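You operate a simulated robot arm through the tools that you are given. There is no shell and no other tool.

Carry out the task below with a simulated two-armed robot. There is one attempt and no reset: what you move stays moved.

Task
Strain about 300 ml of the specked coat into the empty jug through the clean disc.
Fine: clean disc from the disc tray, dirty disc into it; teal tray pushed home before pouring; specked jug back on the bench. Set down upright: clear jug. Where these are worked on the way, their far stop is far enough and under half their travel is too little: teal tray.
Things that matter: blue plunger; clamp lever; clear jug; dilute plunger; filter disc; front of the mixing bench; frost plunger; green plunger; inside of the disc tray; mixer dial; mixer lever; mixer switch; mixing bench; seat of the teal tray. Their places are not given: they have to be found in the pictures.

It is judged by the outcome, as a careful person would: the job done as asked, and still so three seconds after it is handed in. It fails if anything else is knocked over, pushed out of place, dropped, spilled or broken.

Robot
Two 7-joint arms with fingered hands on one trunk that stands fixed in place. Base frame: the origin is at the foot of the trunk, x ahead of it, y to its left, z up. Lengths are in m, angles in rad, forces in N, time in s.
The left shoulder is at [0.06, 0.138, 0.947], the right one opposite. With the tool pointing down near the work surface each hand reaches from about 0.42 to 0.92 m from the base axis, measured 20 degrees to its own side. Payload 4 kg a hand.
The tool frame of a hand sits at the grasp point between the pads (the TCP): z along the fingers, y along the line on which they close. The tips reach 0.036 m beyond it. Largest opening 0.12 m; the body of the gripper starts 0.042 m behind the TCP. The gripper is a hand of 5 fingers: y runs from the thumb to the fingers, the wrist lies at [-0.015, -0.109, -0.2] in the tool frame.
Orientation is that of the tool frame in the base frame, as [roll, pitch, yaw] about the fixed x, y, z axes, in that order (R = Rz(yaw) Ry(pitch) Rx(roll)). With the fingers straight down and the wrist toward the robot, the tool's x, y and z point along [0, 1, 0], [1, 0, 0] and [0, 0, -1] of the base frame.

Tools
- The arms move only by the tool nudge_tool. It takes "left_steps", "right_steps" or both (then of equal length, played together; a hand with none holds still); each is a list of rows, each a list of 2 entries, a list of its own where there are three numbers: the shift along the tool's x, y, z in mm, then the turn, a rotation vector about the tool's x, y, z in rad. In form: [[[x, y, z], [rx, ry, rz]], ...]. A call has 1 to 20 rows; each row shifts and turns the commanded pose from where the row before left it, along the tool's axes as they then stand. A row lasts 0.2 s, in which the tool goes at most 0.05 m and 0.15 rad; a call with a longer step from one row to the next is refused whole. Where a pose cannot be reached the arm comes as near as it can. A force on the tool above 70 N (or 10 N above the force at the start of the call, whichever is more), or a blocked arm, ends the call early, and 0.2 s more pass. In this call time passes only in rows, and 0.2 s behind the last. The reply holds the time, the measured pose of the TCP, the force on the tool along the base axes, the opening and the grip force, in the units named above and with some noise, with the torque about the TCP (base axes, N m) and any sound that the robot's microphone picked up.
- Cameras (640 x 400 px; columns grow to the right, rows downward): "scene" is now at [0.0615, 0.0009, 1.6049]; the picture's right is [0.01, -1.00, 0.00], its down [-0.46, -0.00, -0.89] and it looks along [0.89, 0.01, -0.46] (base axes); focal length 220 px, centre (320, 200). "left" rides on the left gripper at [-0.069, -0.079, -0.131] in its tool frame; the picture's right is [-0.78, -0.29, 0.55], its down [0.55, -0.73, 0.40] and it looks along [0.29, 0.61, 0.74] (tool axes); focal length 222 px, centre (320, 200). "right" rides on the right gripper at [0.069, -0.079, -0.131] in its tool frame; the picture's right is [-0.79, 0.29, -0.55], its down [-0.55, -0.74, 0.40] and it looks along [-0.29, 0.61, 0.74] (tool axes); focal length 222 px, centre (320, 200).
- snapshot(camera): a new picture of that camera. It takes no simulated time.
- raise_lower(by): slides the trunk up (or, below 0, down) by that many m; the arms and the scene camera ride with it, the base frame stays. It gives what a move gives, with no picture.
- curl_fingers(index, middle, ring, little, thumb_bend, thumb_turn, hand): sets how far each is bent, from 0 (flat) to 1 (curled in); at 0.3 the hand is open as for a grip, at 0.7 the pads meet at the TCP. One left out holds its place. A second passes; each finger stops where it meets its share of the squeeze, and holds until it gets a number again. It is the only way to open and close the hand. It gives what a move gives, with no picture; readings hold the bend of each and the force on index, middle, ring, little, thumb and palm. thumb_turn goes from beside the hand (0) to across from the fingers (1), as for a grip.
- head_to(pan, tilt): turns the head with the scene camera to pan (to the left, within 1.501 rad either way) and tilt (down, from -0.506 to 1.204), counted from straight ahead of the robot. It gives what a move gives.
- probe_pixels(camera, pixels): there is no depth. For up to 12 entries [column, row, z] of the newest picture of that camera ("zoom" is the newest enlarged one), the place [x, y] in the base frame at which the ray of that pixel passes the height z, good to about 0.003 m. It takes no simulated time.
- zoom(camera, box): a new picture of the part [left, top, right, bottom] of that camera's present view, enlarged. It takes no simulated time.
- sign_off(): hands the job in; it is judged then, once.

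Leave the grippers open and the arms clear of the work at the hand-in unless told otherwise.

The tools are called as a command line: name --argument value ..., lists and objects as JSON in quotes. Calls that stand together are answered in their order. nudge_tool: Moves the arms, as the interface text tells. Its arguments: {"type":"object","properties":{"left_steps":{"type":"array"},"right_steps":{"type":"array"}},"required":[]} The other tools are called the same way: raise_lower (by) slides the trunk up or down; curl_fingers (index, middle, ring, little, thumb_bend, thumb_turn, hand) moves the fingers one by one; head_to (pan, tilt) turns the head that bears the scene camera; snapshot (camera) takes a picture; probe_pixels (camera, pixels) gives the place at which the rays of pixels pass given heights; zoom (camera, box) takes an enlarged picture of a part of a camera's view; sign_off () hands the job in.

At the start:

```text
time: 0.0
left_tcp_pos: [0.3683, 0.1862, 1.4978]
left_orientation: [-3.141, -0.001, 1.57]
left_ft_force: [-0.3, 0.4, -0.1]
left_moment: [-0.01, -0.01, -0.02]
left_gripper_width: 0.1198
left_gripper_force: 0.1
left_shape: jaw
left_bend: [0.3, 0.3, 0.3, 0.3, 0.3, 0.97]
left_finger forces: [0.1, 0.0, 0.0, 0.1, 0.0, 0.0]
right_tcp_pos: [0.4054, -0.079, 1.4547]
right_orientation: [-3.141, 0.0, 1.572]
right_ft_force: [-0.3, 0.1, 0.4]
right_moment: [0.05, 0.0, 0.01]
right_gripper_width: 0.1196
right_gripper_force: 0.0
right_shape: jaw
right_bend: [0.3, 0.3, 0.3, 0.3, 0.3, 0.97]
right_finger forces: [0.0, 0.1, 0.0, 0.1, 0.0, 0.0]
trunk travel left (down, up): [-0.525, 0.065]
head pan, tilt: [0.007, 0.475]
```

scene: 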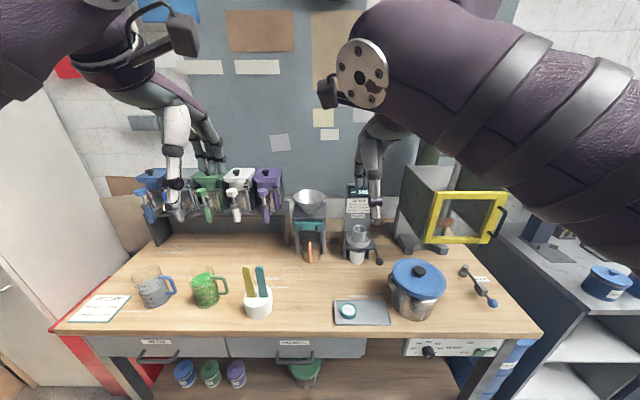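
right: 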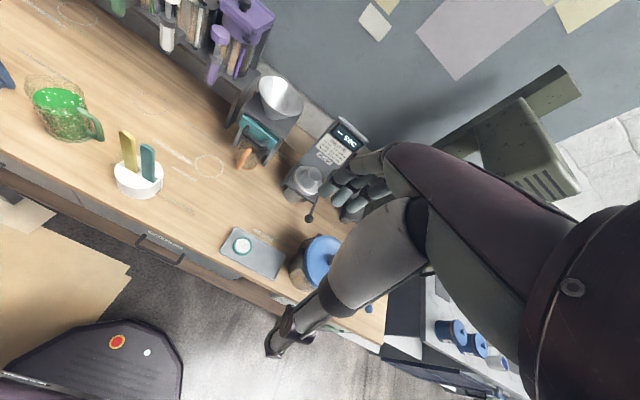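
left: 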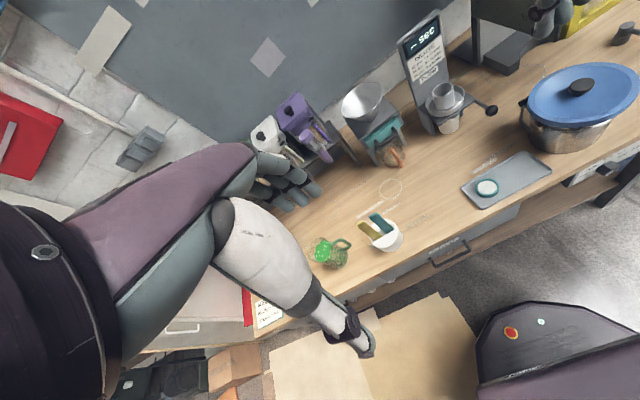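

I see a bench with two jugs at the left (blue-handled near (155,288), green-handled near (205,290)), a cup with paddles, a disc tray with a disc near (348,311), a hopper with a teal tray near (308,225), and other gear. I'll enlarge parts of the scene to learn the details.

zoom --camera "scene" --box '[100, 240, 300, 340]'

zoom --camera "scene" --box '[260, 170, 400, 270]'

zoom --camera "scene" --box '[320, 250, 520, 360]'

zoom --camera "left" --box '[320, 60, 520, 190]'

zoom --camera "right" --box '[200, 60, 400, 200]'

```text
3.20 times, centred on (200, 290) of scene
```

zoom: 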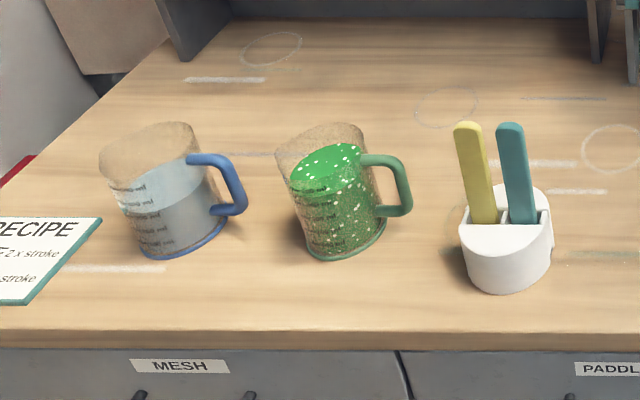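

```text
4.00 times, centred on (330, 220) of scene
```

zoom: 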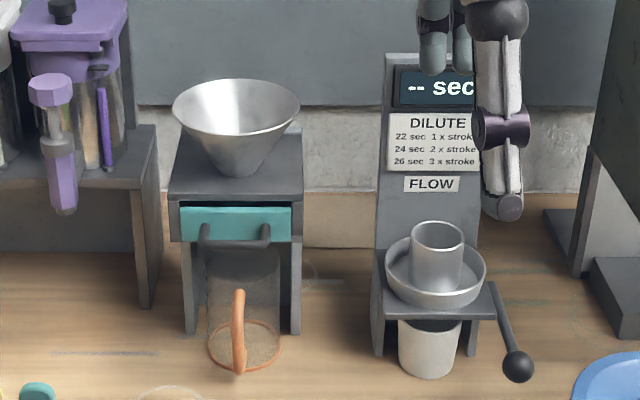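

```text
3.20 times, centred on (420, 305) of scene
```

zoom: 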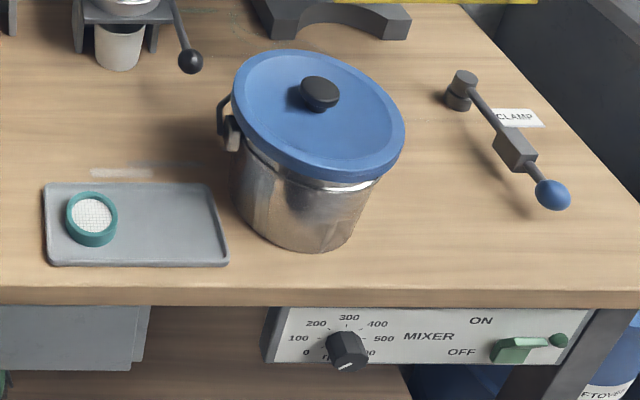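

```text
3.08 times, centred on (420, 125) of left
```

zoom: 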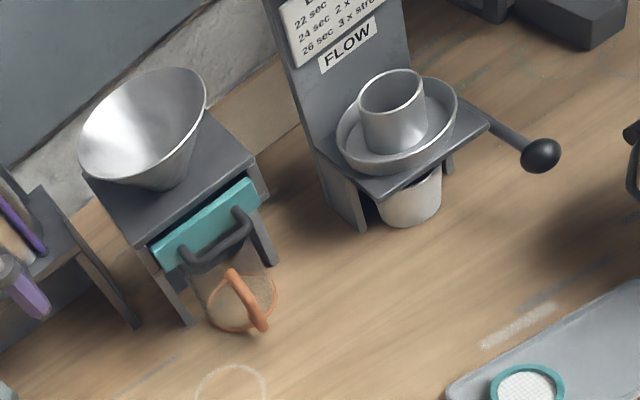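

```text
2.86 times, centred on (300, 130) of right
```

zoom: 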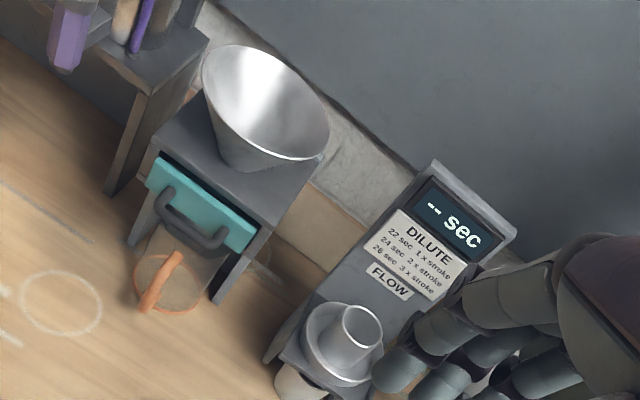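

The strainer is a funnel on a stand with a teal drawer, an orange-handled clear jug standing under it. The clean mesh disc lies on the grey tray. To get heights I'll compare rays of the same points in three cameras.

probe_pixels --camera "scene" --pixels '[[348, 311, 0.7], [348, 311, 0.8], [348, 311, 0.9], [348, 311, 1.0], [258, 310, 0.8], [258, 310, 0.9], [308, 195, 0.9], [308, 195, 1.0], [308, 195, 1.1], [308, 195, 1.2], [60, 330, 0.8], [60, 330, 0.9]]'

probe_pixels --camera "left" --pixels '[[487, 188, 0.7], [487, 188, 0.8], [487, 188, 0.9], [487, 188, 1.0]]'

probe_pixels --camera "right" --pixels '[[241, 246, 0.7], [241, 246, 0.8], [241, 246, 0.9], [241, 246, 1.0]]'

```text
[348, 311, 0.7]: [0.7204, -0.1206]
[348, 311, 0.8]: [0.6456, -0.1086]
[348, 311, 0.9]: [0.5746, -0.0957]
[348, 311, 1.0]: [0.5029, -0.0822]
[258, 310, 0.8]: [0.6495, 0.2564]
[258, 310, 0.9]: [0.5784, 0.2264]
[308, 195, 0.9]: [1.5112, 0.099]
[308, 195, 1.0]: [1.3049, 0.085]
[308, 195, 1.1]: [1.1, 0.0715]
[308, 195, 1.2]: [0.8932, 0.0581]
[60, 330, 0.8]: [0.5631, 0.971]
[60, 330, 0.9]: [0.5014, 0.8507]
```

```text
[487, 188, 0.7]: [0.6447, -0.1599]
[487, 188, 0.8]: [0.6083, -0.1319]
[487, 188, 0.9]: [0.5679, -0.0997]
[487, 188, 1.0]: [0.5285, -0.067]
```

```text
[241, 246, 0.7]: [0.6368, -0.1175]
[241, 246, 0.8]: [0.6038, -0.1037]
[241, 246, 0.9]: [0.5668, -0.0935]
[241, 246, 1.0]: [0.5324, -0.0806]
```

The disc comes out at about x 0.562, y -0.095, z 0.915, so the bench top is near z 0.90. I'll zoom in further on the jug, strainer and disc tray.

zoom --camera "scene" --box '[180, 262, 240, 312]'

zoom --camera "scene" --box '[280, 180, 345, 270]'

zoom --camera "scene" --box '[325, 285, 400, 335]'

```text
8.00 times, centred on (210, 287) of scene
```

zoom: 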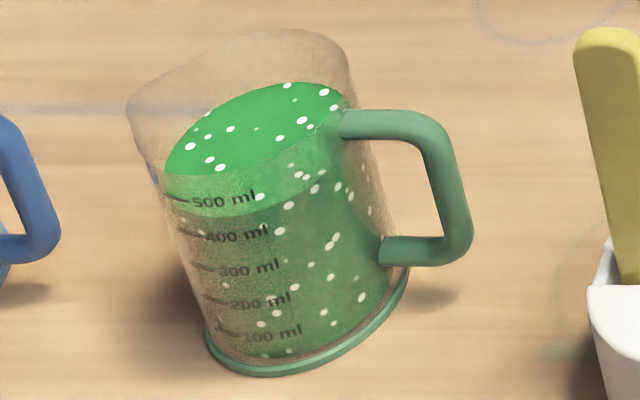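

```text
4.44 times, centred on (312, 225) of scene
```

zoom: 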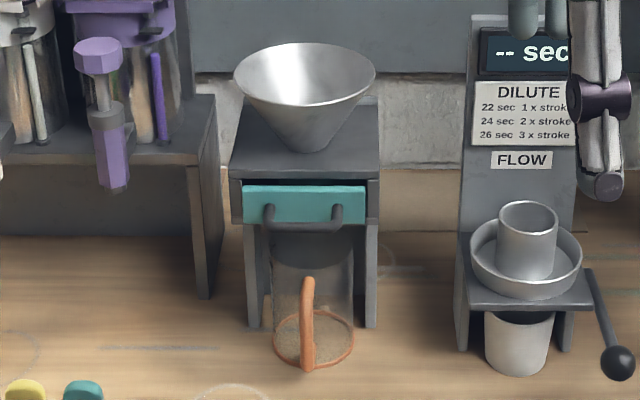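

```text
8.00 times, centred on (362, 310) of scene
```

zoom: 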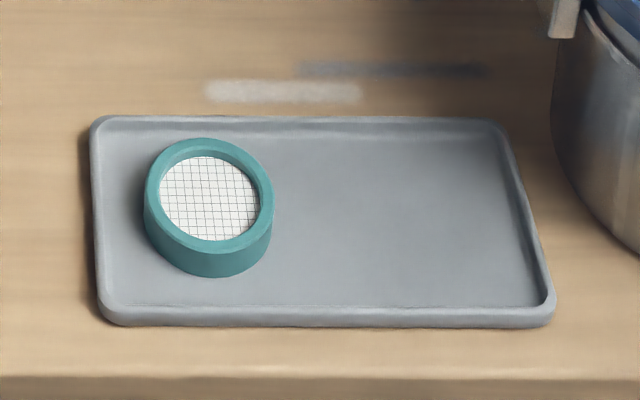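

The jug holds a little over 500 ml with marks on its side; the disc is a ring of mesh. I'll measure the disc and tray in this newest zoom.

probe_pixels --camera "zoom" --pixels '[[145, 195, 0.92], [273, 195, 0.92], [210, 138, 0.92], [208, 254, 0.92], [90, 125, 0.905], [515, 125, 0.905], [555, 315, 0.905], [98, 320, 0.905], [208, 276, 0.902], [320, 378, 0.9]]'

```text
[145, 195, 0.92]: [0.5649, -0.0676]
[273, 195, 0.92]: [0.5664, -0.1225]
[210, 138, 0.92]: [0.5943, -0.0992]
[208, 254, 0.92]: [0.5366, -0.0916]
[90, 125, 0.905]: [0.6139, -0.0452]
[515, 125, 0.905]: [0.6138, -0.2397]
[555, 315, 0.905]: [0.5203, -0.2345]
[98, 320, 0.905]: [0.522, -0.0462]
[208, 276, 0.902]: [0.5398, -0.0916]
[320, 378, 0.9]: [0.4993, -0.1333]
```

zoom --camera "scene" --box '[280, 185, 344, 265]'

probe_pixels --camera "zoom" --pixels '[[320, 200, 0.9], [200, 330, 0.9]]'

```text
5.00 times, centred on (312, 225) of scene
```

zoom: 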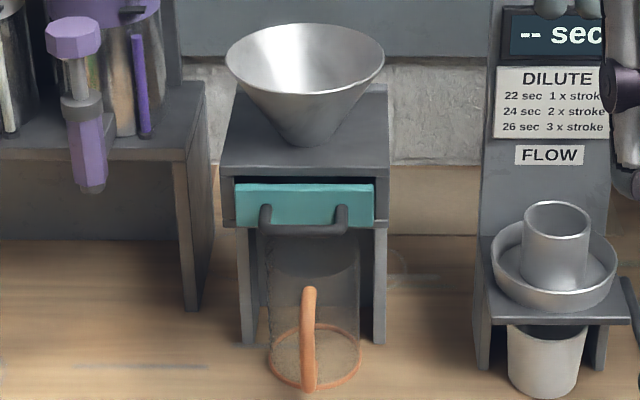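

```text
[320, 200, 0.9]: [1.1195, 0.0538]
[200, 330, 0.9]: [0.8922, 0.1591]
```

probe_pixels --camera "zoom" --pixels '[[242, 343, 0.9], [385, 343, 0.9], [312, 392, 0.9], [268, 357, 0.9], [362, 357, 0.9], [305, 205, 1.05], [305, 205, 1.08], [305, 205, 1.1], [305, 232, 1.05], [305, 232, 1.02], [305, 60, 1.2], [305, 60, 1.25]]'

```text
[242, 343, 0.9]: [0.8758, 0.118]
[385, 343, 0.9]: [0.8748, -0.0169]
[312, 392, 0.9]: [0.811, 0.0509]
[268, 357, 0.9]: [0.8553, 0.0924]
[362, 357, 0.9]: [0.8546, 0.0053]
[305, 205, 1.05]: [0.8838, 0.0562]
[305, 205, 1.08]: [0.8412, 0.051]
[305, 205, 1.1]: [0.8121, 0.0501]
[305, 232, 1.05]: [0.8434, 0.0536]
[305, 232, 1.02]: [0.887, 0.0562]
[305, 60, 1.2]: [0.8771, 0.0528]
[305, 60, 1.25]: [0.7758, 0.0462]
```

probe_pixels --camera "left" --pixels '[[363.2, 102.3, 1.1], [363.2, 102.3, 1.15], [363.2, 102.3, 1.2], [363.2, 102.3, 1.25], [399, 152, 0.9], [395, 169, 0.9]]'

probe_pixels --camera "right" --pixels '[[280.8, 96.1, 1.1], [280.8, 96.1, 1.15], [280.8, 96.1, 1.2], [280.8, 96.1, 1.25]]'

probe_pixels --camera "scene" --pixels '[[309, 197, 1.1], [309, 197, 1.15], [309, 197, 1.2], [309, 197, 1.25]]'

```text
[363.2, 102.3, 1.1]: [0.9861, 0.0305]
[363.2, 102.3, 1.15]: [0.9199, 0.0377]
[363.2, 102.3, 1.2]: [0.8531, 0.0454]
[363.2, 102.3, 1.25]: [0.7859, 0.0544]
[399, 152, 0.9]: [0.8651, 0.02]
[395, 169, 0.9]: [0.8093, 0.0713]
```

```text
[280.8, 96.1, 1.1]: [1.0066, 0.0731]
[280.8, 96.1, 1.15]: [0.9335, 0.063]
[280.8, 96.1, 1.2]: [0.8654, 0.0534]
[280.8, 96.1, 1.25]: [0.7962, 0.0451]
```

```text
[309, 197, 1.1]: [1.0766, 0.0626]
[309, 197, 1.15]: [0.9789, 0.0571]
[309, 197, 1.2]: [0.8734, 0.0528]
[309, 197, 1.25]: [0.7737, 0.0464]
```

probe_pixels --camera "zoom" --pixels '[[305, 172, 1.08], [305, 172, 1.1], [305, 172, 1.12], [385, 88, 1.1], [235, 95, 1.1], [300, 145, 1.1], [300, 145, 1.12], [305, 95, 1.22], [305, 23, 1.22], [226, 60, 1.22], [384, 60, 1.22]]'

```text
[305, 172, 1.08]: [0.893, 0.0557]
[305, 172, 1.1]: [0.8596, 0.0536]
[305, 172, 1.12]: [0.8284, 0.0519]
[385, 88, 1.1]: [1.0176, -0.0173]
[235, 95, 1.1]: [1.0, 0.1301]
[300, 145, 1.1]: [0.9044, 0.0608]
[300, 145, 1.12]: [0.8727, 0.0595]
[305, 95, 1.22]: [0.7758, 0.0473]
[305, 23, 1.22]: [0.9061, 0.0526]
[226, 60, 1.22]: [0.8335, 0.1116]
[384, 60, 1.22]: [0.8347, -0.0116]
```

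The heights of the stand are still unsure. I'll zoom harder on the stand in left and right cameras to match its corners.

zoom --camera "left" --box '[335, 70, 435, 180]'

zoom --camera "right" --box '[225, 65, 315, 185]'

zoom --camera "scene" --box '[280, 185, 344, 225]'

```text
3.64 times, centred on (385, 125) of left
```

zoom: 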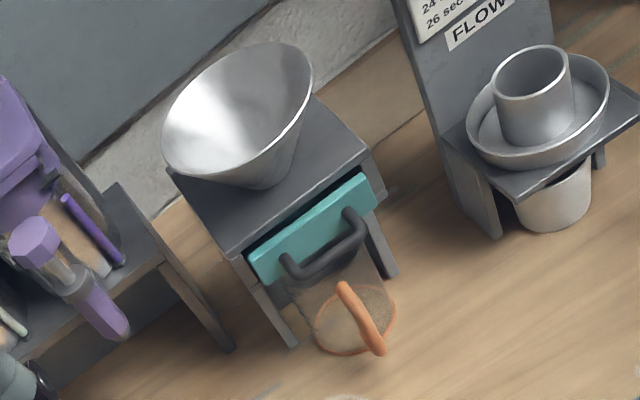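

```text
3.33 times, centred on (270, 125) of right
```

zoom: 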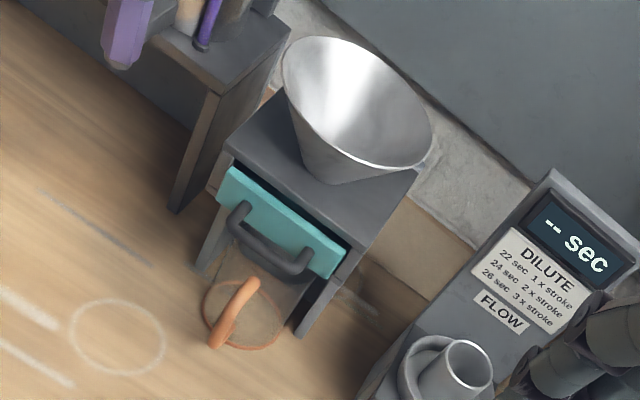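

```text
10.00 times, centred on (312, 205) of scene
```

zoom: 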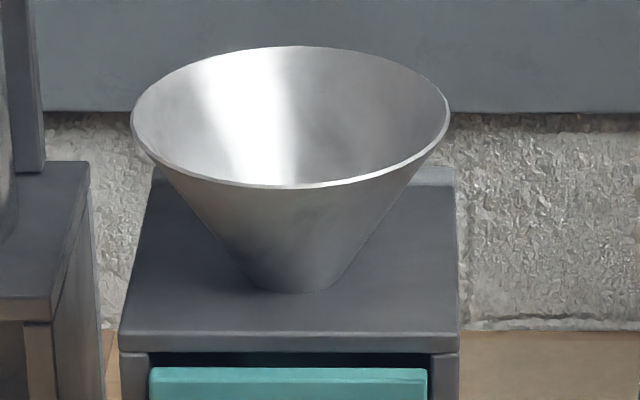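

probe_pixels --camera "scene" --pixels '[[292, 218.5, 1.08], [292, 218.5, 1.12], [292, 218.5, 1.16], [325.8, 218.5, 1.08], [325.8, 218.5, 1.12], [325.8, 218.5, 1.16]]'

probe_pixels --camera "left" --pixels '[[359.7, 140.9, 1.08], [359.7, 140.9, 1.12], [359.7, 140.9, 1.16], [399.3, 111.8, 1.08], [399.3, 111.8, 1.12], [399.3, 111.8, 1.16]]'

probe_pixels --camera "right" --pixels '[[242.4, 109.4, 1.08], [242.4, 109.4, 1.12], [242.4, 109.4, 1.16], [279.6, 139.4, 1.08], [279.6, 139.4, 1.12], [279.6, 139.4, 1.16]]'

```text
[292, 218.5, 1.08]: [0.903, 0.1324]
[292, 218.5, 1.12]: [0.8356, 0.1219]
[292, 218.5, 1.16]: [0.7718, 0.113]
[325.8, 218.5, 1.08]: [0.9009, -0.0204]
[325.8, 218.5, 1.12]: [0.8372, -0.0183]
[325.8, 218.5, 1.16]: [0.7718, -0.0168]
```

```text
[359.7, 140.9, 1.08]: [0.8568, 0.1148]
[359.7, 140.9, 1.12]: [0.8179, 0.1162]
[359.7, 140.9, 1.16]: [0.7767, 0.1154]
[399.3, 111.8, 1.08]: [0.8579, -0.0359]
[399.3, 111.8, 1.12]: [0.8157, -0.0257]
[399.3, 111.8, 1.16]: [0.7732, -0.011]
```

```text
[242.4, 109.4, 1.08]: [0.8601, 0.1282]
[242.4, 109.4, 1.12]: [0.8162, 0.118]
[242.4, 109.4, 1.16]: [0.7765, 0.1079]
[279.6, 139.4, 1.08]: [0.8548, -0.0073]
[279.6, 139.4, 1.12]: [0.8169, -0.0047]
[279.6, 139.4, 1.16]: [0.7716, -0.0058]
```

probe_pixels --camera "scene" --pixels '[[297, 254, 0.9], [297, 254, 0.94], [297, 254, 0.98], [312, 256.4, 0.9], [312, 256.4, 0.94], [312, 256.4, 0.98]]'

probe_pixels --camera "left" --pixels '[[377.5, 165, 0.9], [377.5, 165, 0.94], [377.5, 165, 0.98], [394.9, 158, 0.9], [394.9, 158, 0.94], [394.9, 158, 0.98]]'

probe_pixels --camera "right" --pixels '[[234, 147, 0.9], [234, 147, 0.94], [234, 147, 0.98], [246.5, 158.6, 0.9], [246.5, 158.6, 0.94], [246.5, 158.6, 0.98]]'

```text
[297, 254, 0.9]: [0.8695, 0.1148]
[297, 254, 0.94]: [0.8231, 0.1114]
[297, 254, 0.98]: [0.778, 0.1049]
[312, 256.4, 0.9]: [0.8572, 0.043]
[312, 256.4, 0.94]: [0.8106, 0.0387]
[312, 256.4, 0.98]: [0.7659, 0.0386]
```

```text
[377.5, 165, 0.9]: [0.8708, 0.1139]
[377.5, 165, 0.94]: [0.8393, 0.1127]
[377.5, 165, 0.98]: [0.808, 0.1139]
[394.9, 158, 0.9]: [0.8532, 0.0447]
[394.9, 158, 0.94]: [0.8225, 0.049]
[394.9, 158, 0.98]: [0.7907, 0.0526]
```

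```text
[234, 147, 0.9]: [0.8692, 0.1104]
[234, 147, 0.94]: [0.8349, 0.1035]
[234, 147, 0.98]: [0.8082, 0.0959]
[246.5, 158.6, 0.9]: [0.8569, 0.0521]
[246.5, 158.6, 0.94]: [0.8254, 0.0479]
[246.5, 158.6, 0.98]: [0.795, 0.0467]
```

The rays agree: the stand's feet are at x 0.87, z 0.90; its top plate's front edge overhangs at about x 0.777, z 1.155; the funnel rim is centred near (0.84, 0.05) at z 1.22; the clear jug stands under it at (0.855, 0.048). Before moving I'll look around with the head to see the arms and the free space at the sides.

head_to --pan 0.9 --tilt 0.5

snapshot --camera "scene"

head_to --pan -0.9 --tilt 0.5

snapshot --camera "scene"

```text
time: 1.2
left_tcp_pos: [0.3696, 0.1865, 1.498]
left_orientation: [-3.141, 0.0, 1.571]
left_ft_force: [0.4, -0.9, -0.4]
left_moment: [0.0, -0.01, 0.02]
left_gripper_width: 0.1194
left_gripper_force: 0.1
left_shape: jaw
left_bend: [0.3, 0.3, 0.3, 0.3, 0.3, 0.97]
left_finger forces: [0.0, 0.0, 0.0, 0.0, 0.0, 0.0]
right_tcp_pos: [0.4059, -0.08, 1.455]
right_orientation: [-3.141, -0.002, 1.57]
right_ft_force: [0.2, 0.0, -0.4]
right_moment: [0.01, 0.01, -0.02]
right_gripper_width: 0.1196
right_gripper_force: 0.1
right_shape: jaw
right_bend: [0.3, 0.3, 0.3, 0.3, 0.3, 0.97]
right_finger forces: [0.0, 0.0, 0.0, 0.0, 0.1, 0.0]
trunk travel left (down, up): [-0.525, 0.065]
head pan, tilt: [0.901, 0.499]
```

```text
taken
```

scene: 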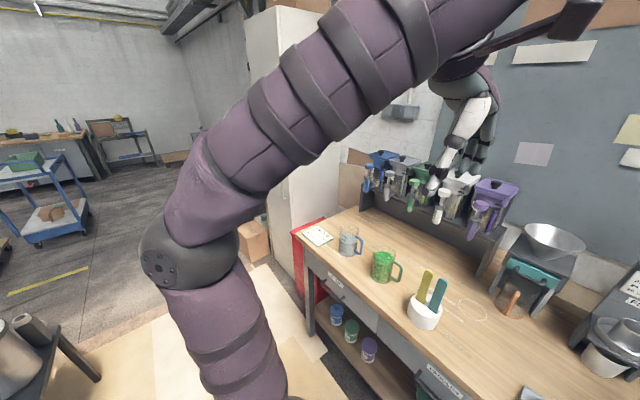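

```text
time: 3.0
left_tcp_pos: [0.3698, 0.1863, 1.4994]
left_orientation: [-3.141, 0.0, 1.571]
left_ft_force: [0.6, 0.1, 0.0]
left_moment: [-0.02, 0.0, -0.03]
left_gripper_width: 0.1198
left_gripper_force: 0.1
left_shape: jaw
left_bend: [0.3, 0.3, 0.3, 0.3, 0.3, 0.97]
left_finger forces: [0.0, 0.0, 0.0, 0.0, 0.1, 0.0]
right_tcp_pos: [0.4046, -0.0807, 1.4539]
right_orientation: [3.14, -0.001, 1.569]
right_ft_force: [-1.5, -0.2, 0.2]
right_moment: [0.01, 0.0, -0.03]
right_gripper_width: 0.1196
right_gripper_force: 0.1
right_shape: jaw
right_bend: [0.3, 0.3, 0.3, 0.3, 0.3, 0.97]
right_finger forces: [0.0, 0.0, 0.0, 0.1, 0.0, 0.1]
trunk travel left (down, up): [-0.525, 0.065]
head pan, tilt: [-0.901, 0.499]
```

```text
taken
```

scene: 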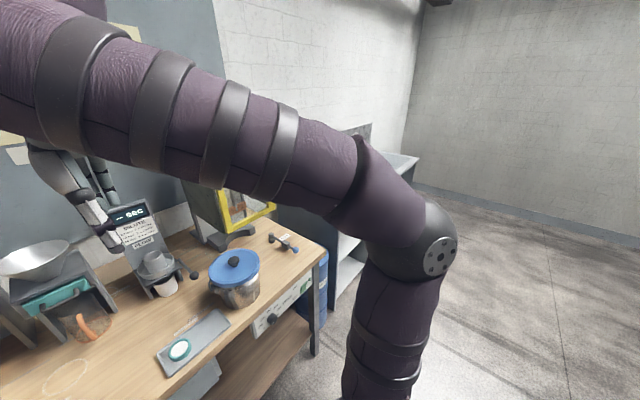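

The elbows hang out to the sides, clear of things. I'll look straight at the hands to learn the shape of the fingers.

head_to --pan 0.0 --tilt 0.35

zoom --camera "scene" --box '[320, 60, 440, 240]'

zoom --camera "right" --box '[280, 100, 480, 260]'

```text
time: 4.2
left_tcp_pos: [0.3701, 0.1864, 1.4993]
left_orientation: [-3.141, 0.001, 1.572]
left_ft_force: [1.0, 0.1, 0.1]
left_moment: [-0.02, 0.02, -0.01]
left_gripper_width: 0.1196
left_gripper_force: 0.1
left_shape: jaw
left_bend: [0.3, 0.3, 0.3, 0.3, 0.3, 0.97]
left_finger forces: [0.0, 0.0, 0.1, 0.0, 0.1, 0.0]
right_tcp_pos: [0.4065, -0.0793, 1.4549]
right_orientation: [3.142, 0.001, 1.572]
right_ft_force: [1.2, 0.4, -0.1]
right_moment: [0.0, -0.03, 0.01]
right_gripper_width: 0.1197
right_gripper_force: 0.1
right_shape: jaw
right_bend: [0.3, 0.3, 0.3, 0.3, 0.3, 0.97]
right_finger forces: [0.1, 0.1, 0.1, 0.0, 0.0, 0.1]
trunk travel left (down, up): [-0.525, 0.065]
head pan, tilt: [0.0, 0.351]
```

```text
2.22 times, centred on (380, 150) of scene
```

zoom: 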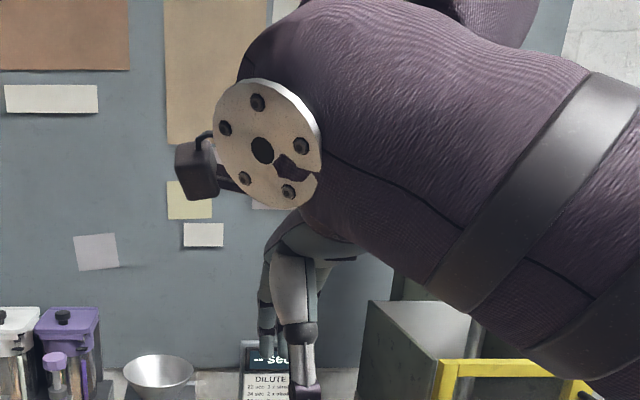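

```text
2.50 times, centred on (380, 180) of right
```

zoom: 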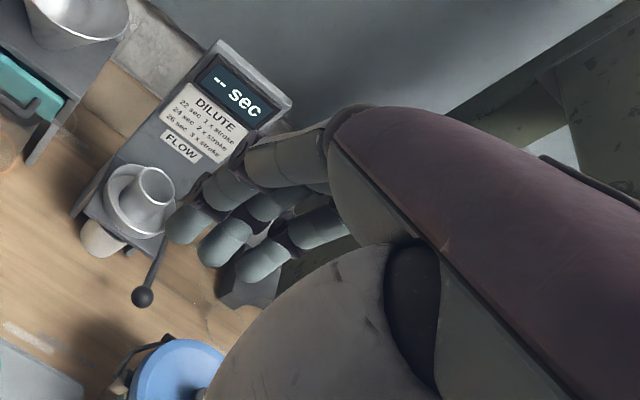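

probe_pixels --camera "left" --pixels '[[386.4, 140.1, 1.08], [386.4, 140.1, 1.1], [386.4, 140.1, 1.12], [386.4, 140.1, 1.14]]'

snapshot --camera "right"

probe_pixels --camera "right" --pixels '[[254.4, 140, 1.08], [254.4, 140, 1.1], [254.4, 140, 1.12], [254.4, 140, 1.14]]'

snapshot --camera "scene"

```text
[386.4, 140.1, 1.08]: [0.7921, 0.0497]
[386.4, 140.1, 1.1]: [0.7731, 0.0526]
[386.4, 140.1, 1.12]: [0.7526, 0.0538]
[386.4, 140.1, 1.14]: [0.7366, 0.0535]
```

```text
taken
```

right: 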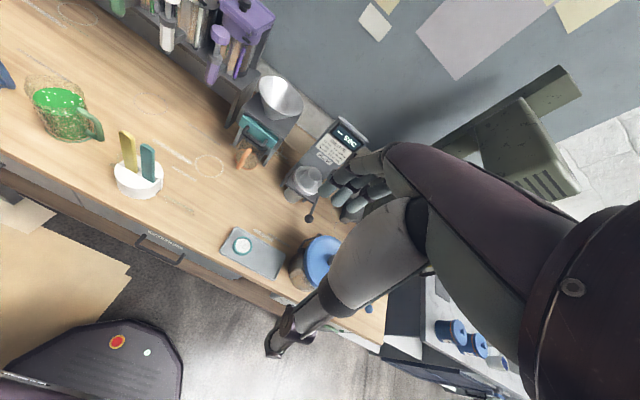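

```text
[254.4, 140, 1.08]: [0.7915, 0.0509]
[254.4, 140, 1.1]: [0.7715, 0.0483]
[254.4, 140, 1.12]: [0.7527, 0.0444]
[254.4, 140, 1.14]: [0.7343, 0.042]
```

```text
taken
```

scene: 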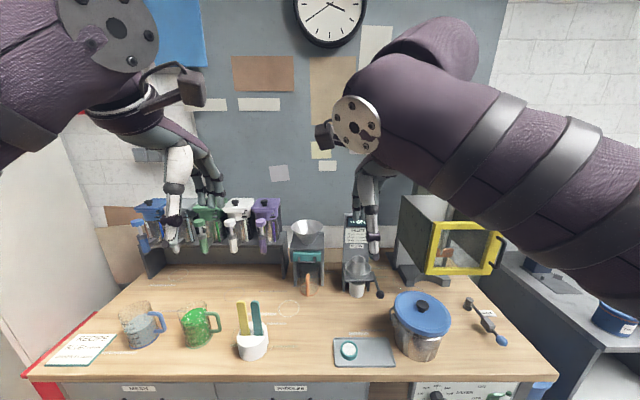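

The handle bar measures near z 1.10, x 0.76. I want a closer view, so I'll move the open right hand toward the middle, well above the bench and short of the strainer (target about x 0.55, y 0.0, z 1.30).

nudge_tool --right_steps '[[[13.2, 24, 25.8], [0, 0, 0]], [[13.2, 24, 25.8], [0, 0, 0]], [[13.2, 24, 25.8], [0, 0, 0]], [[13.2, 24, 25.8], [0, 0, 0]], [[13.2, 24, 25.8], [0, 0, 0]], [[13.2, 24, 25.8], [0, 0, 0]]]'

snapshot --camera "right"

snapshot --camera "scene"

```text
time: 5.6
left_tcp_pos: [0.3705, 0.1867, 1.4981]
left_orientation: [3.141, 0.0, 1.572]
left_ft_force: [0.6, 0.2, -0.3]
left_moment: [0.0, 0.02, -0.01]
left_gripper_width: 0.1197
left_gripper_force: 0.0
left_shape: jaw
left_bend: [0.3, 0.3, 0.3, 0.3, 0.3, 0.97]
left_finger forces: [0.1, 0.0, 0.1, 0.1, 0.1, 0.0]
right_tcp_pos: [0.5506, 0.0, 1.2967]
right_orientation: [-3.141, 0.0, 1.57]
right_ft_force: [0.1, -0.5, 0.4]
right_moment: [-0.02, 0.01, 0.01]
right_gripper_width: 0.12
right_gripper_force: 0.1
right_shape: jaw
right_bend: [0.3, 0.3, 0.3, 0.3, 0.3, 0.97]
right_finger forces: [0.0, 0.1, 0.0, 0.0, 0.1, 0.0]
trunk travel left (down, up): [-0.525, 0.065]
head pan, tilt: [0.0, 0.351]
```

```text
taken
```

right: 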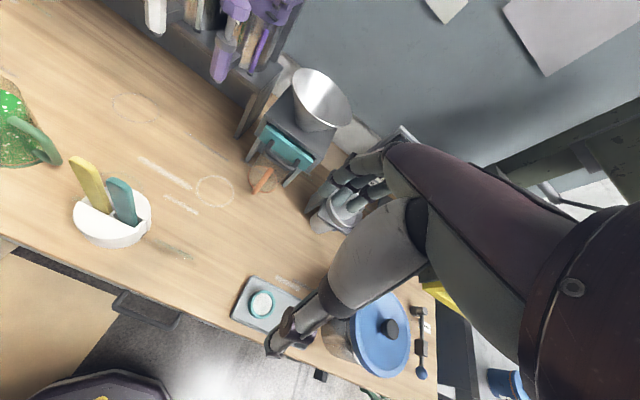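

```text
taken
```

scene: 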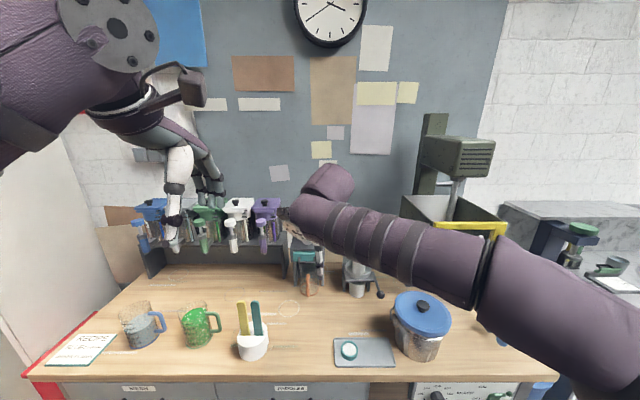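

zoom --camera "right" --box '[230, 60, 390, 200]'

zoom --camera "scene" --box '[270, 200, 400, 300]'

snapshot --camera "left"

```text
2.86 times, centred on (310, 130) of right
```

zoom: 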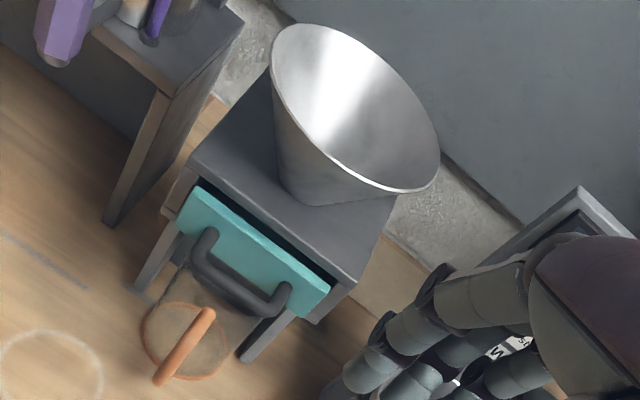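

```text
4.00 times, centred on (335, 250) of scene
```

zoom: 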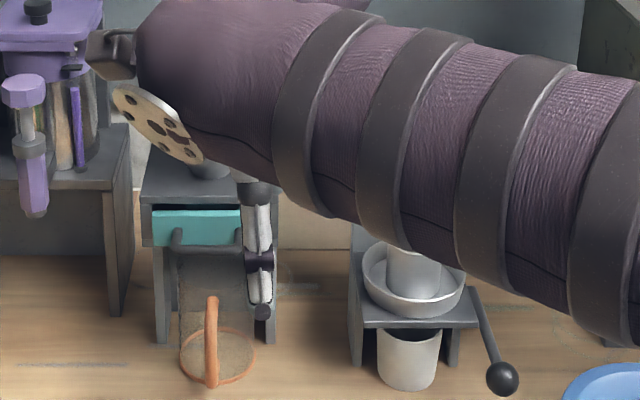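

```text
taken
```

left: 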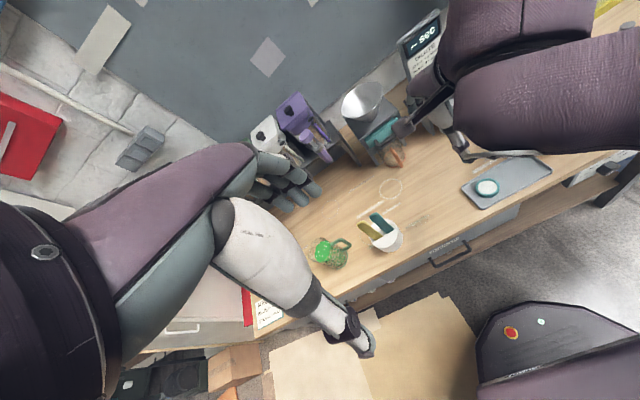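

zoom --camera "right" --box '[250, 80, 350, 180]'

```text
4.00 times, centred on (300, 130) of right
```

zoom: 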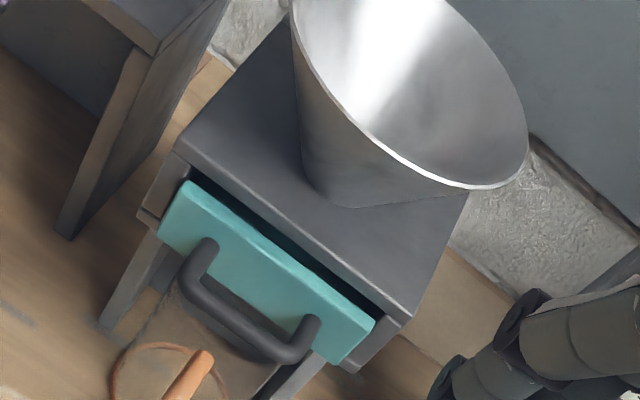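

probe_pixels --camera "zoom" --pixels '[[175, 150, 1.1], [175, 150, 1.14], [175, 150, 1.16], [410, 318, 1.1], [410, 318, 1.14], [410, 318, 1.16], [243, 320, 1.08], [243, 320, 1.1], [243, 320, 1.12], [103, 328, 0.9], [188, 282, 1.1], [296, 352, 1.1]]'

```text
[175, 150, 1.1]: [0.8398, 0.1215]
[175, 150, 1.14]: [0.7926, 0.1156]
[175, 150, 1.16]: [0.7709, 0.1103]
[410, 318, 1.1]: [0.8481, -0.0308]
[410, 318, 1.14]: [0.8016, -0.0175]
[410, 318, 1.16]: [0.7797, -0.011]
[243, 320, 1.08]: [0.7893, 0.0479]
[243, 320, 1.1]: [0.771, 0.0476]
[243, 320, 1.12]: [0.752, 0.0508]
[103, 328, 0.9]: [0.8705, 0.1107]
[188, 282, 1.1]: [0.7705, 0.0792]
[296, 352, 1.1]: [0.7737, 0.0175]
```

The hand camera gives the handle bar at about x 0.771, z 1.10, y 0.018–0.079. I plan to pinch that bar with a level hand (fingers above, thumb below) and draw it toward the robot. First I turn the right hand level (−90° about its own x), staying in place in free air.

nudge_tool --right_steps '[[[0, 0, 0], [-0.1428, 0, 0]], [[0, 0, 0], [-0.1428, 0, 0]], [[0, 0, 0], [-0.1428, 0, 0]], [[0, 0, 0], [-0.1428, 0, 0]], [[0, 0, 0], [-0.1428, 0, 0]], [[0, 0, 0], [-0.1428, 0, 0]], [[0, 0, 0], [-0.1428, 0, 0]], [[0, 0, 0], [-0.1428, 0, 0]], [[0, 0, 0], [-0.1428, 0, 0]], [[0, 0, 0], [-0.1428, 0, 0]], [[0, 0, 0], [-0.1428, 0, 0]]]'

snapshot --camera "scene"

snapshot --camera "right"

snapshot --camera "left"

```text
time: 8.0
left_tcp_pos: [0.3718, 0.1882, 1.498]
left_orientation: [-3.139, 0.002, 1.571]
left_ft_force: [0.3, 0.9, -0.3]
left_moment: [-0.06, 0.03, 0.03]
left_gripper_width: 0.1197
left_gripper_force: 0.1
left_shape: jaw
left_bend: [0.3, 0.3, 0.3, 0.3, 0.3, 0.97]
left_finger forces: [0.0, 0.0, 0.1, 0.1, 0.1, 0.1]
right_tcp_pos: [0.5564, -0.0014, 1.2885]
right_orientation: [1.587, -0.006, 1.568]
right_ft_force: [0.7, -4.0, 3.0]
right_moment: [-0.08, 0.22, 0.27]
right_gripper_width: 0.1197
right_gripper_force: 0.1
right_shape: jaw
right_bend: [0.3, 0.3, 0.3, 0.3, 0.3, 0.97]
right_finger forces: [0.0, 0.0, 0.0, 0.1, 0.0, 0.1]
right hand out of reach, approached as far as the arm can: row 10
trunk travel left (down, up): [-0.525, 0.065]
head pan, tilt: [0.0, 0.351]
```

```text
taken
```

scene: 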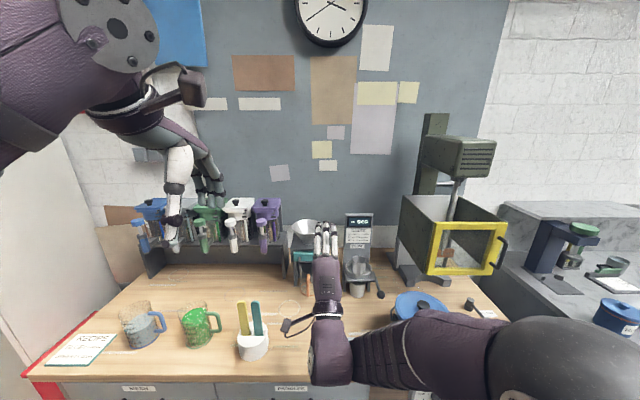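

```text
taken
```

right: 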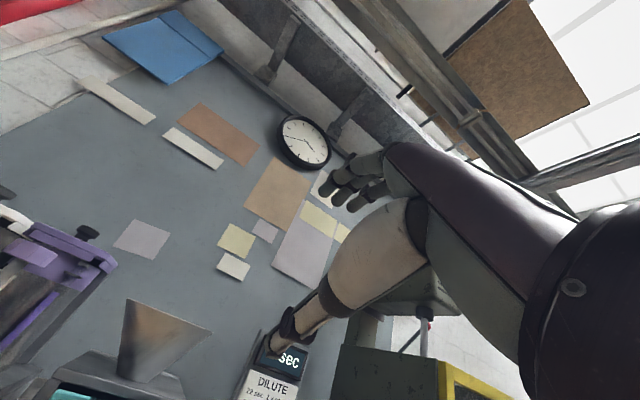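

```text
taken
```

left: 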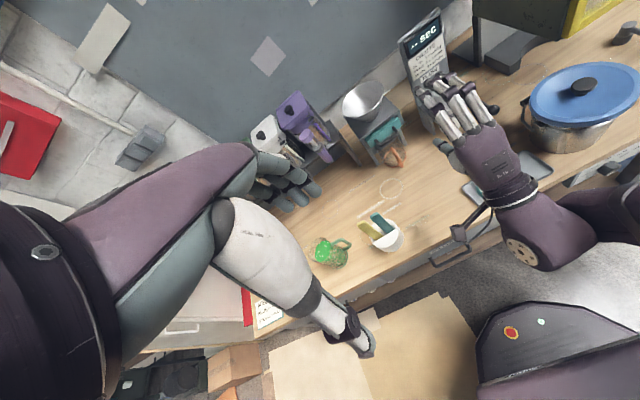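

The hand is level now (near a joint limit, slight offset), and the scene view is much freer. I move it in front of the handle, to about x 0.65, y 0.05, z 1.12.

nudge_tool --right_steps '[[[10, -35, 20], [0, 0, 0]], [[10, -35, 20], [0, 0, 0]], [[10, -35, 20], [0, 0, 0]], [[10, -35, 20], [0, 0, 0]], [[10, -35, 20], [0, 0, 0]]]'

snapshot --camera "scene"

snapshot --camera "right"

zoom --camera "left" --box '[330, 60, 480, 200]'

```text
time: 9.2
left_tcp_pos: [0.3705, 0.1874, 1.4992]
left_orientation: [-3.14, 0.001, 1.571]
left_ft_force: [0.2, -0.7, -0.9]
left_moment: [0.01, 0.01, -0.01]
left_gripper_width: 0.1197
left_gripper_force: 0.1
left_shape: jaw
left_bend: [0.3, 0.3, 0.3, 0.3, 0.3, 0.97]
left_finger forces: [0.1, 0.0, 0.0, 0.0, 0.1, 0.0]
right_tcp_pos: [0.6504, 0.0498, 1.1225]
right_orientation: [1.572, 0.0, 1.57]
right_ft_force: [-0.4, -0.1, -0.4]
right_moment: [-0.01, -0.01, -0.02]
right_gripper_width: 0.1199
right_gripper_force: 0.1
right_shape: jaw
right_bend: [0.3, 0.3, 0.3, 0.3, 0.3, 0.97]
right_finger forces: [0.0, 0.0, 0.0, 0.0, 0.0, 0.0]
trunk travel left (down, up): [-0.525, 0.065]
head pan, tilt: [0.0, 0.351]
```

```text
taken
```

scene: 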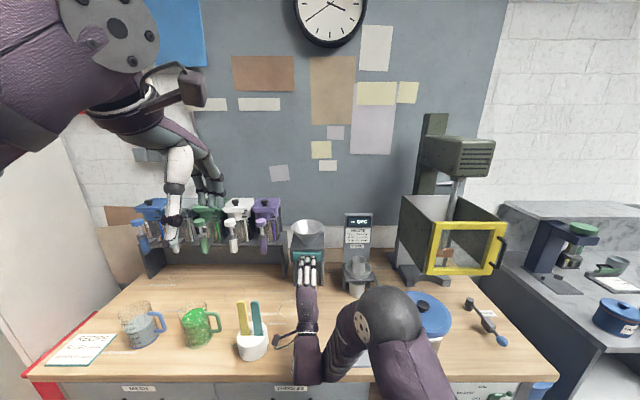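

```text
taken
```

right: 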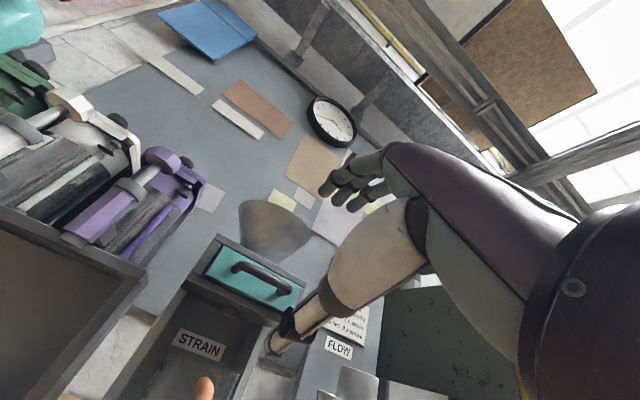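

```text
2.86 times, centred on (405, 130) of left
```

zoom: 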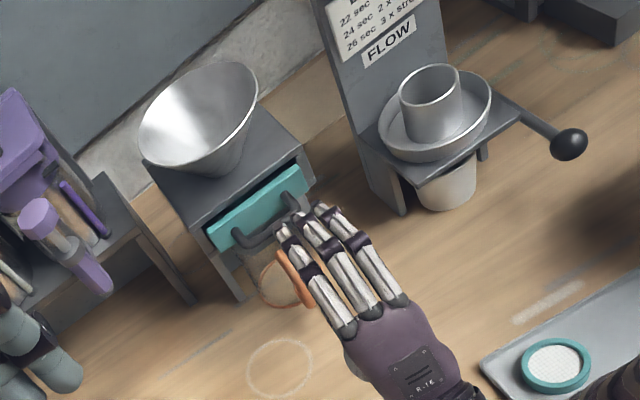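

The hand reached the wanted pose. The right camera now looks up at the drawer; I zoom and use this low ray together with the earlier ones to fix the handle's place.

zoom --camera "right" --box '[190, 220, 330, 340]'

probe_pixels --camera "right" --pixels '[[263, 278, 1.08], [263, 278, 1.1], [263, 278, 1.12], [236, 267, 1.1], [291, 290, 1.1]]'

```text
3.33 times, centred on (260, 280) of right
```

zoom: 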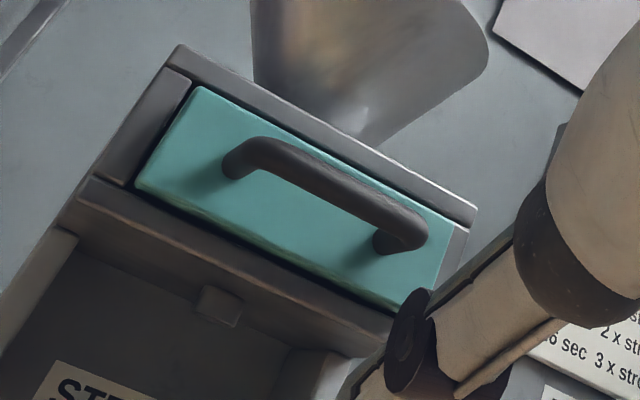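

```text
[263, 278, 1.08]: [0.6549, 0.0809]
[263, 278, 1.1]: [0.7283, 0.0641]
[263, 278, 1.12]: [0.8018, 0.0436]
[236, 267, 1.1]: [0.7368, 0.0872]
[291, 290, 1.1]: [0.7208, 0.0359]
```

Intersecting rays puts the bar centre at x≈0.761, y≈0.05, z≈1.109. I half-close the right hand first so that the fingers stay clear of the plate above.

curl_fingers --hand "right" --index 0.5 --middle 0.5 --ring 0.5 --little 0.5 --thumb_bend 0.5

zoom --camera "right" --box '[190, 140, 430, 360]'

zoom --camera "left" --box '[360, 90, 460, 190]'

zoom --camera "scene" --box '[260, 200, 360, 300]'

```text
time: 10.2
left_tcp_pos: [0.3701, 0.1876, 1.4985]
left_orientation: [-3.141, -0.001, 1.57]
left_ft_force: [0.0, -0.1, 0.3]
left_moment: [0.01, 0.01, 0.01]
left_gripper_width: 0.1194
left_gripper_force: 0.1
left_shape: jaw
left_bend: [0.3, 0.3, 0.3, 0.3, 0.3, 0.97]
left_finger forces: [0.1, 0.1, 0.0, 0.1, 0.0, 0.1]
right_tcp_pos: [0.6497, 0.0502, 1.1229]
right_orientation: [1.571, 0.0, 1.571]
right_ft_force: [-1.0, 0.1, -0.1]
right_moment: [0.0, 0.04, 0.0]
right_gripper_width: 0.0604
right_gripper_force: 0.0
right_shape: fingers
right_bend: [0.5, 0.5, 0.5, 0.5, 0.5, 0.97]
right_finger forces: [0.0, 0.0, 0.0, 0.0, 0.0, 0.0]
trunk travel left (down, up): [-0.525, 0.065]
head pan, tilt: [0.0, 0.351]
```

```text
1.82 times, centred on (310, 250) of right
```

zoom: 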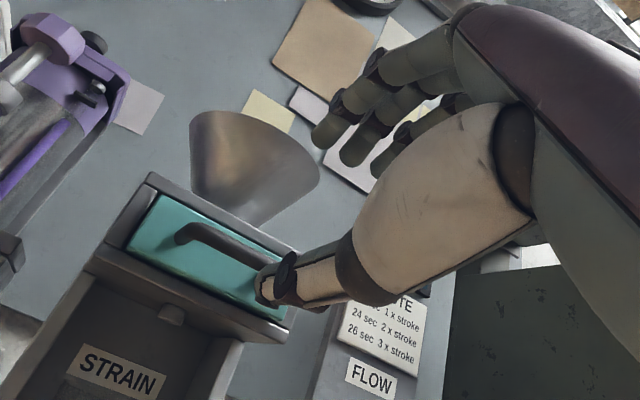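

```text
4.00 times, centred on (410, 140) of left
```

zoom: 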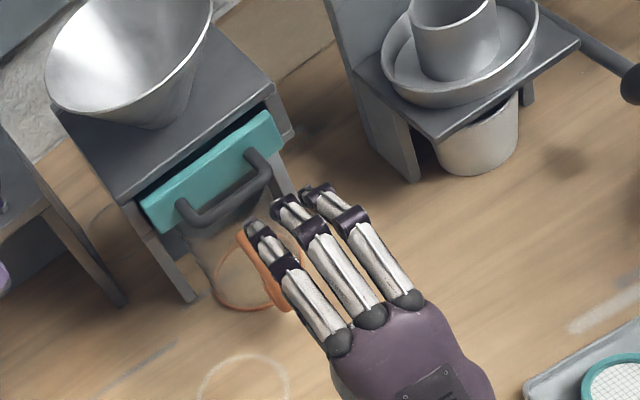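

```text
4.00 times, centred on (310, 250) of scene
```

zoom: 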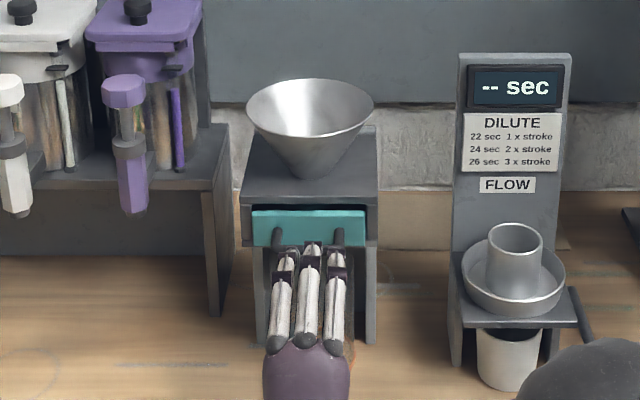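

Opening is 60 mm now. I lower 14 mm and go forward 88 mm so that the bar lies between the pads (TCP to about x 0.738, z 1.109).

nudge_tool --right_steps '[[[0, -14, 0], [0, 0, 0]], [[0, 0, 22], [0, 0, 0]], [[0, 0, 22], [0, 0, 0]], [[0, 0, 22], [0, 0, 0]], [[0, 0, 22], [0, 0, 0]]]'

zoom --camera "right" --box '[150, 100, 430, 400]'

zoom --camera "left" --box '[350, 80, 450, 180]'

zoom --camera "scene" --box '[280, 220, 340, 280]'

```text
time: 11.4
left_tcp_pos: [0.3692, 0.1861, 1.4979]
left_orientation: [-3.14, -0.001, 1.57]
left_ft_force: [1.2, 0.2, 0.1]
left_moment: [-0.01, -0.02, 0.02]
left_gripper_width: 0.1193
left_gripper_force: 0.1
left_shape: jaw
left_bend: [0.3, 0.3, 0.3, 0.3, 0.3, 0.97]
left_finger forces: [0.1, 0.0, 0.0, 0.0, 0.0, 0.1]
right_tcp_pos: [0.7369, 0.0514, 1.1063]
right_orientation: [1.573, 0.0, 1.571]
right_ft_force: [0.7, 0.1, 0.9]
right_moment: [-0.01, -0.06, -0.01]
right_gripper_width: 0.0604
right_gripper_force: 0.2
right_shape: fingers
right_bend: [0.5, 0.5, 0.5, 0.5, 0.5, 0.97]
right_finger forces: [0.0, 0.1, 0.0, 0.1, 0.1, 0.1]
trunk travel left (down, up): [-0.525, 0.065]
head pan, tilt: [0.0, 0.351]
```

```text
1.33 times, centred on (290, 250) of right
```

zoom: 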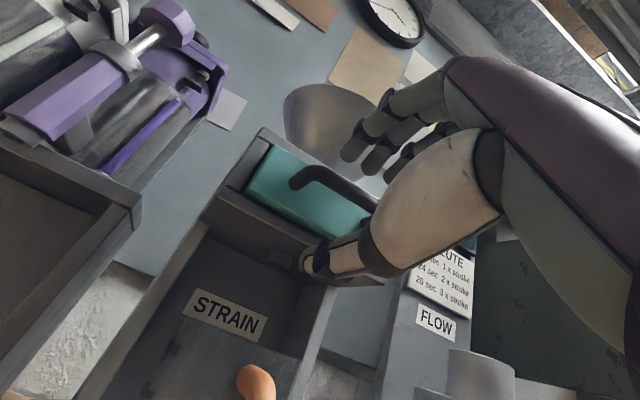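

```text
4.00 times, centred on (400, 130) of left
```

zoom: 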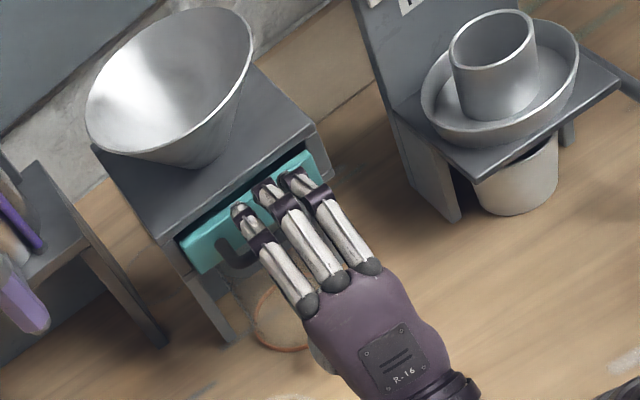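

```text
6.67 times, centred on (310, 250) of scene
```

zoom: 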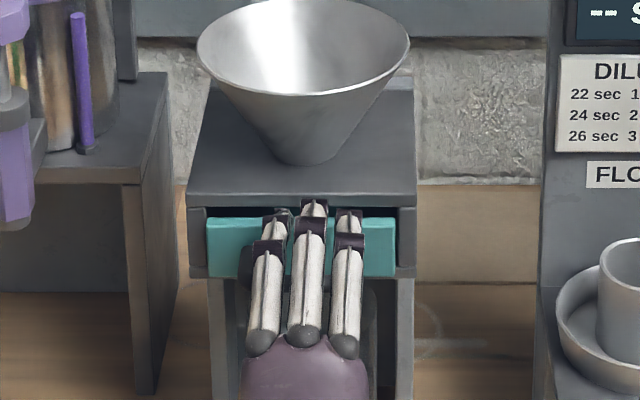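

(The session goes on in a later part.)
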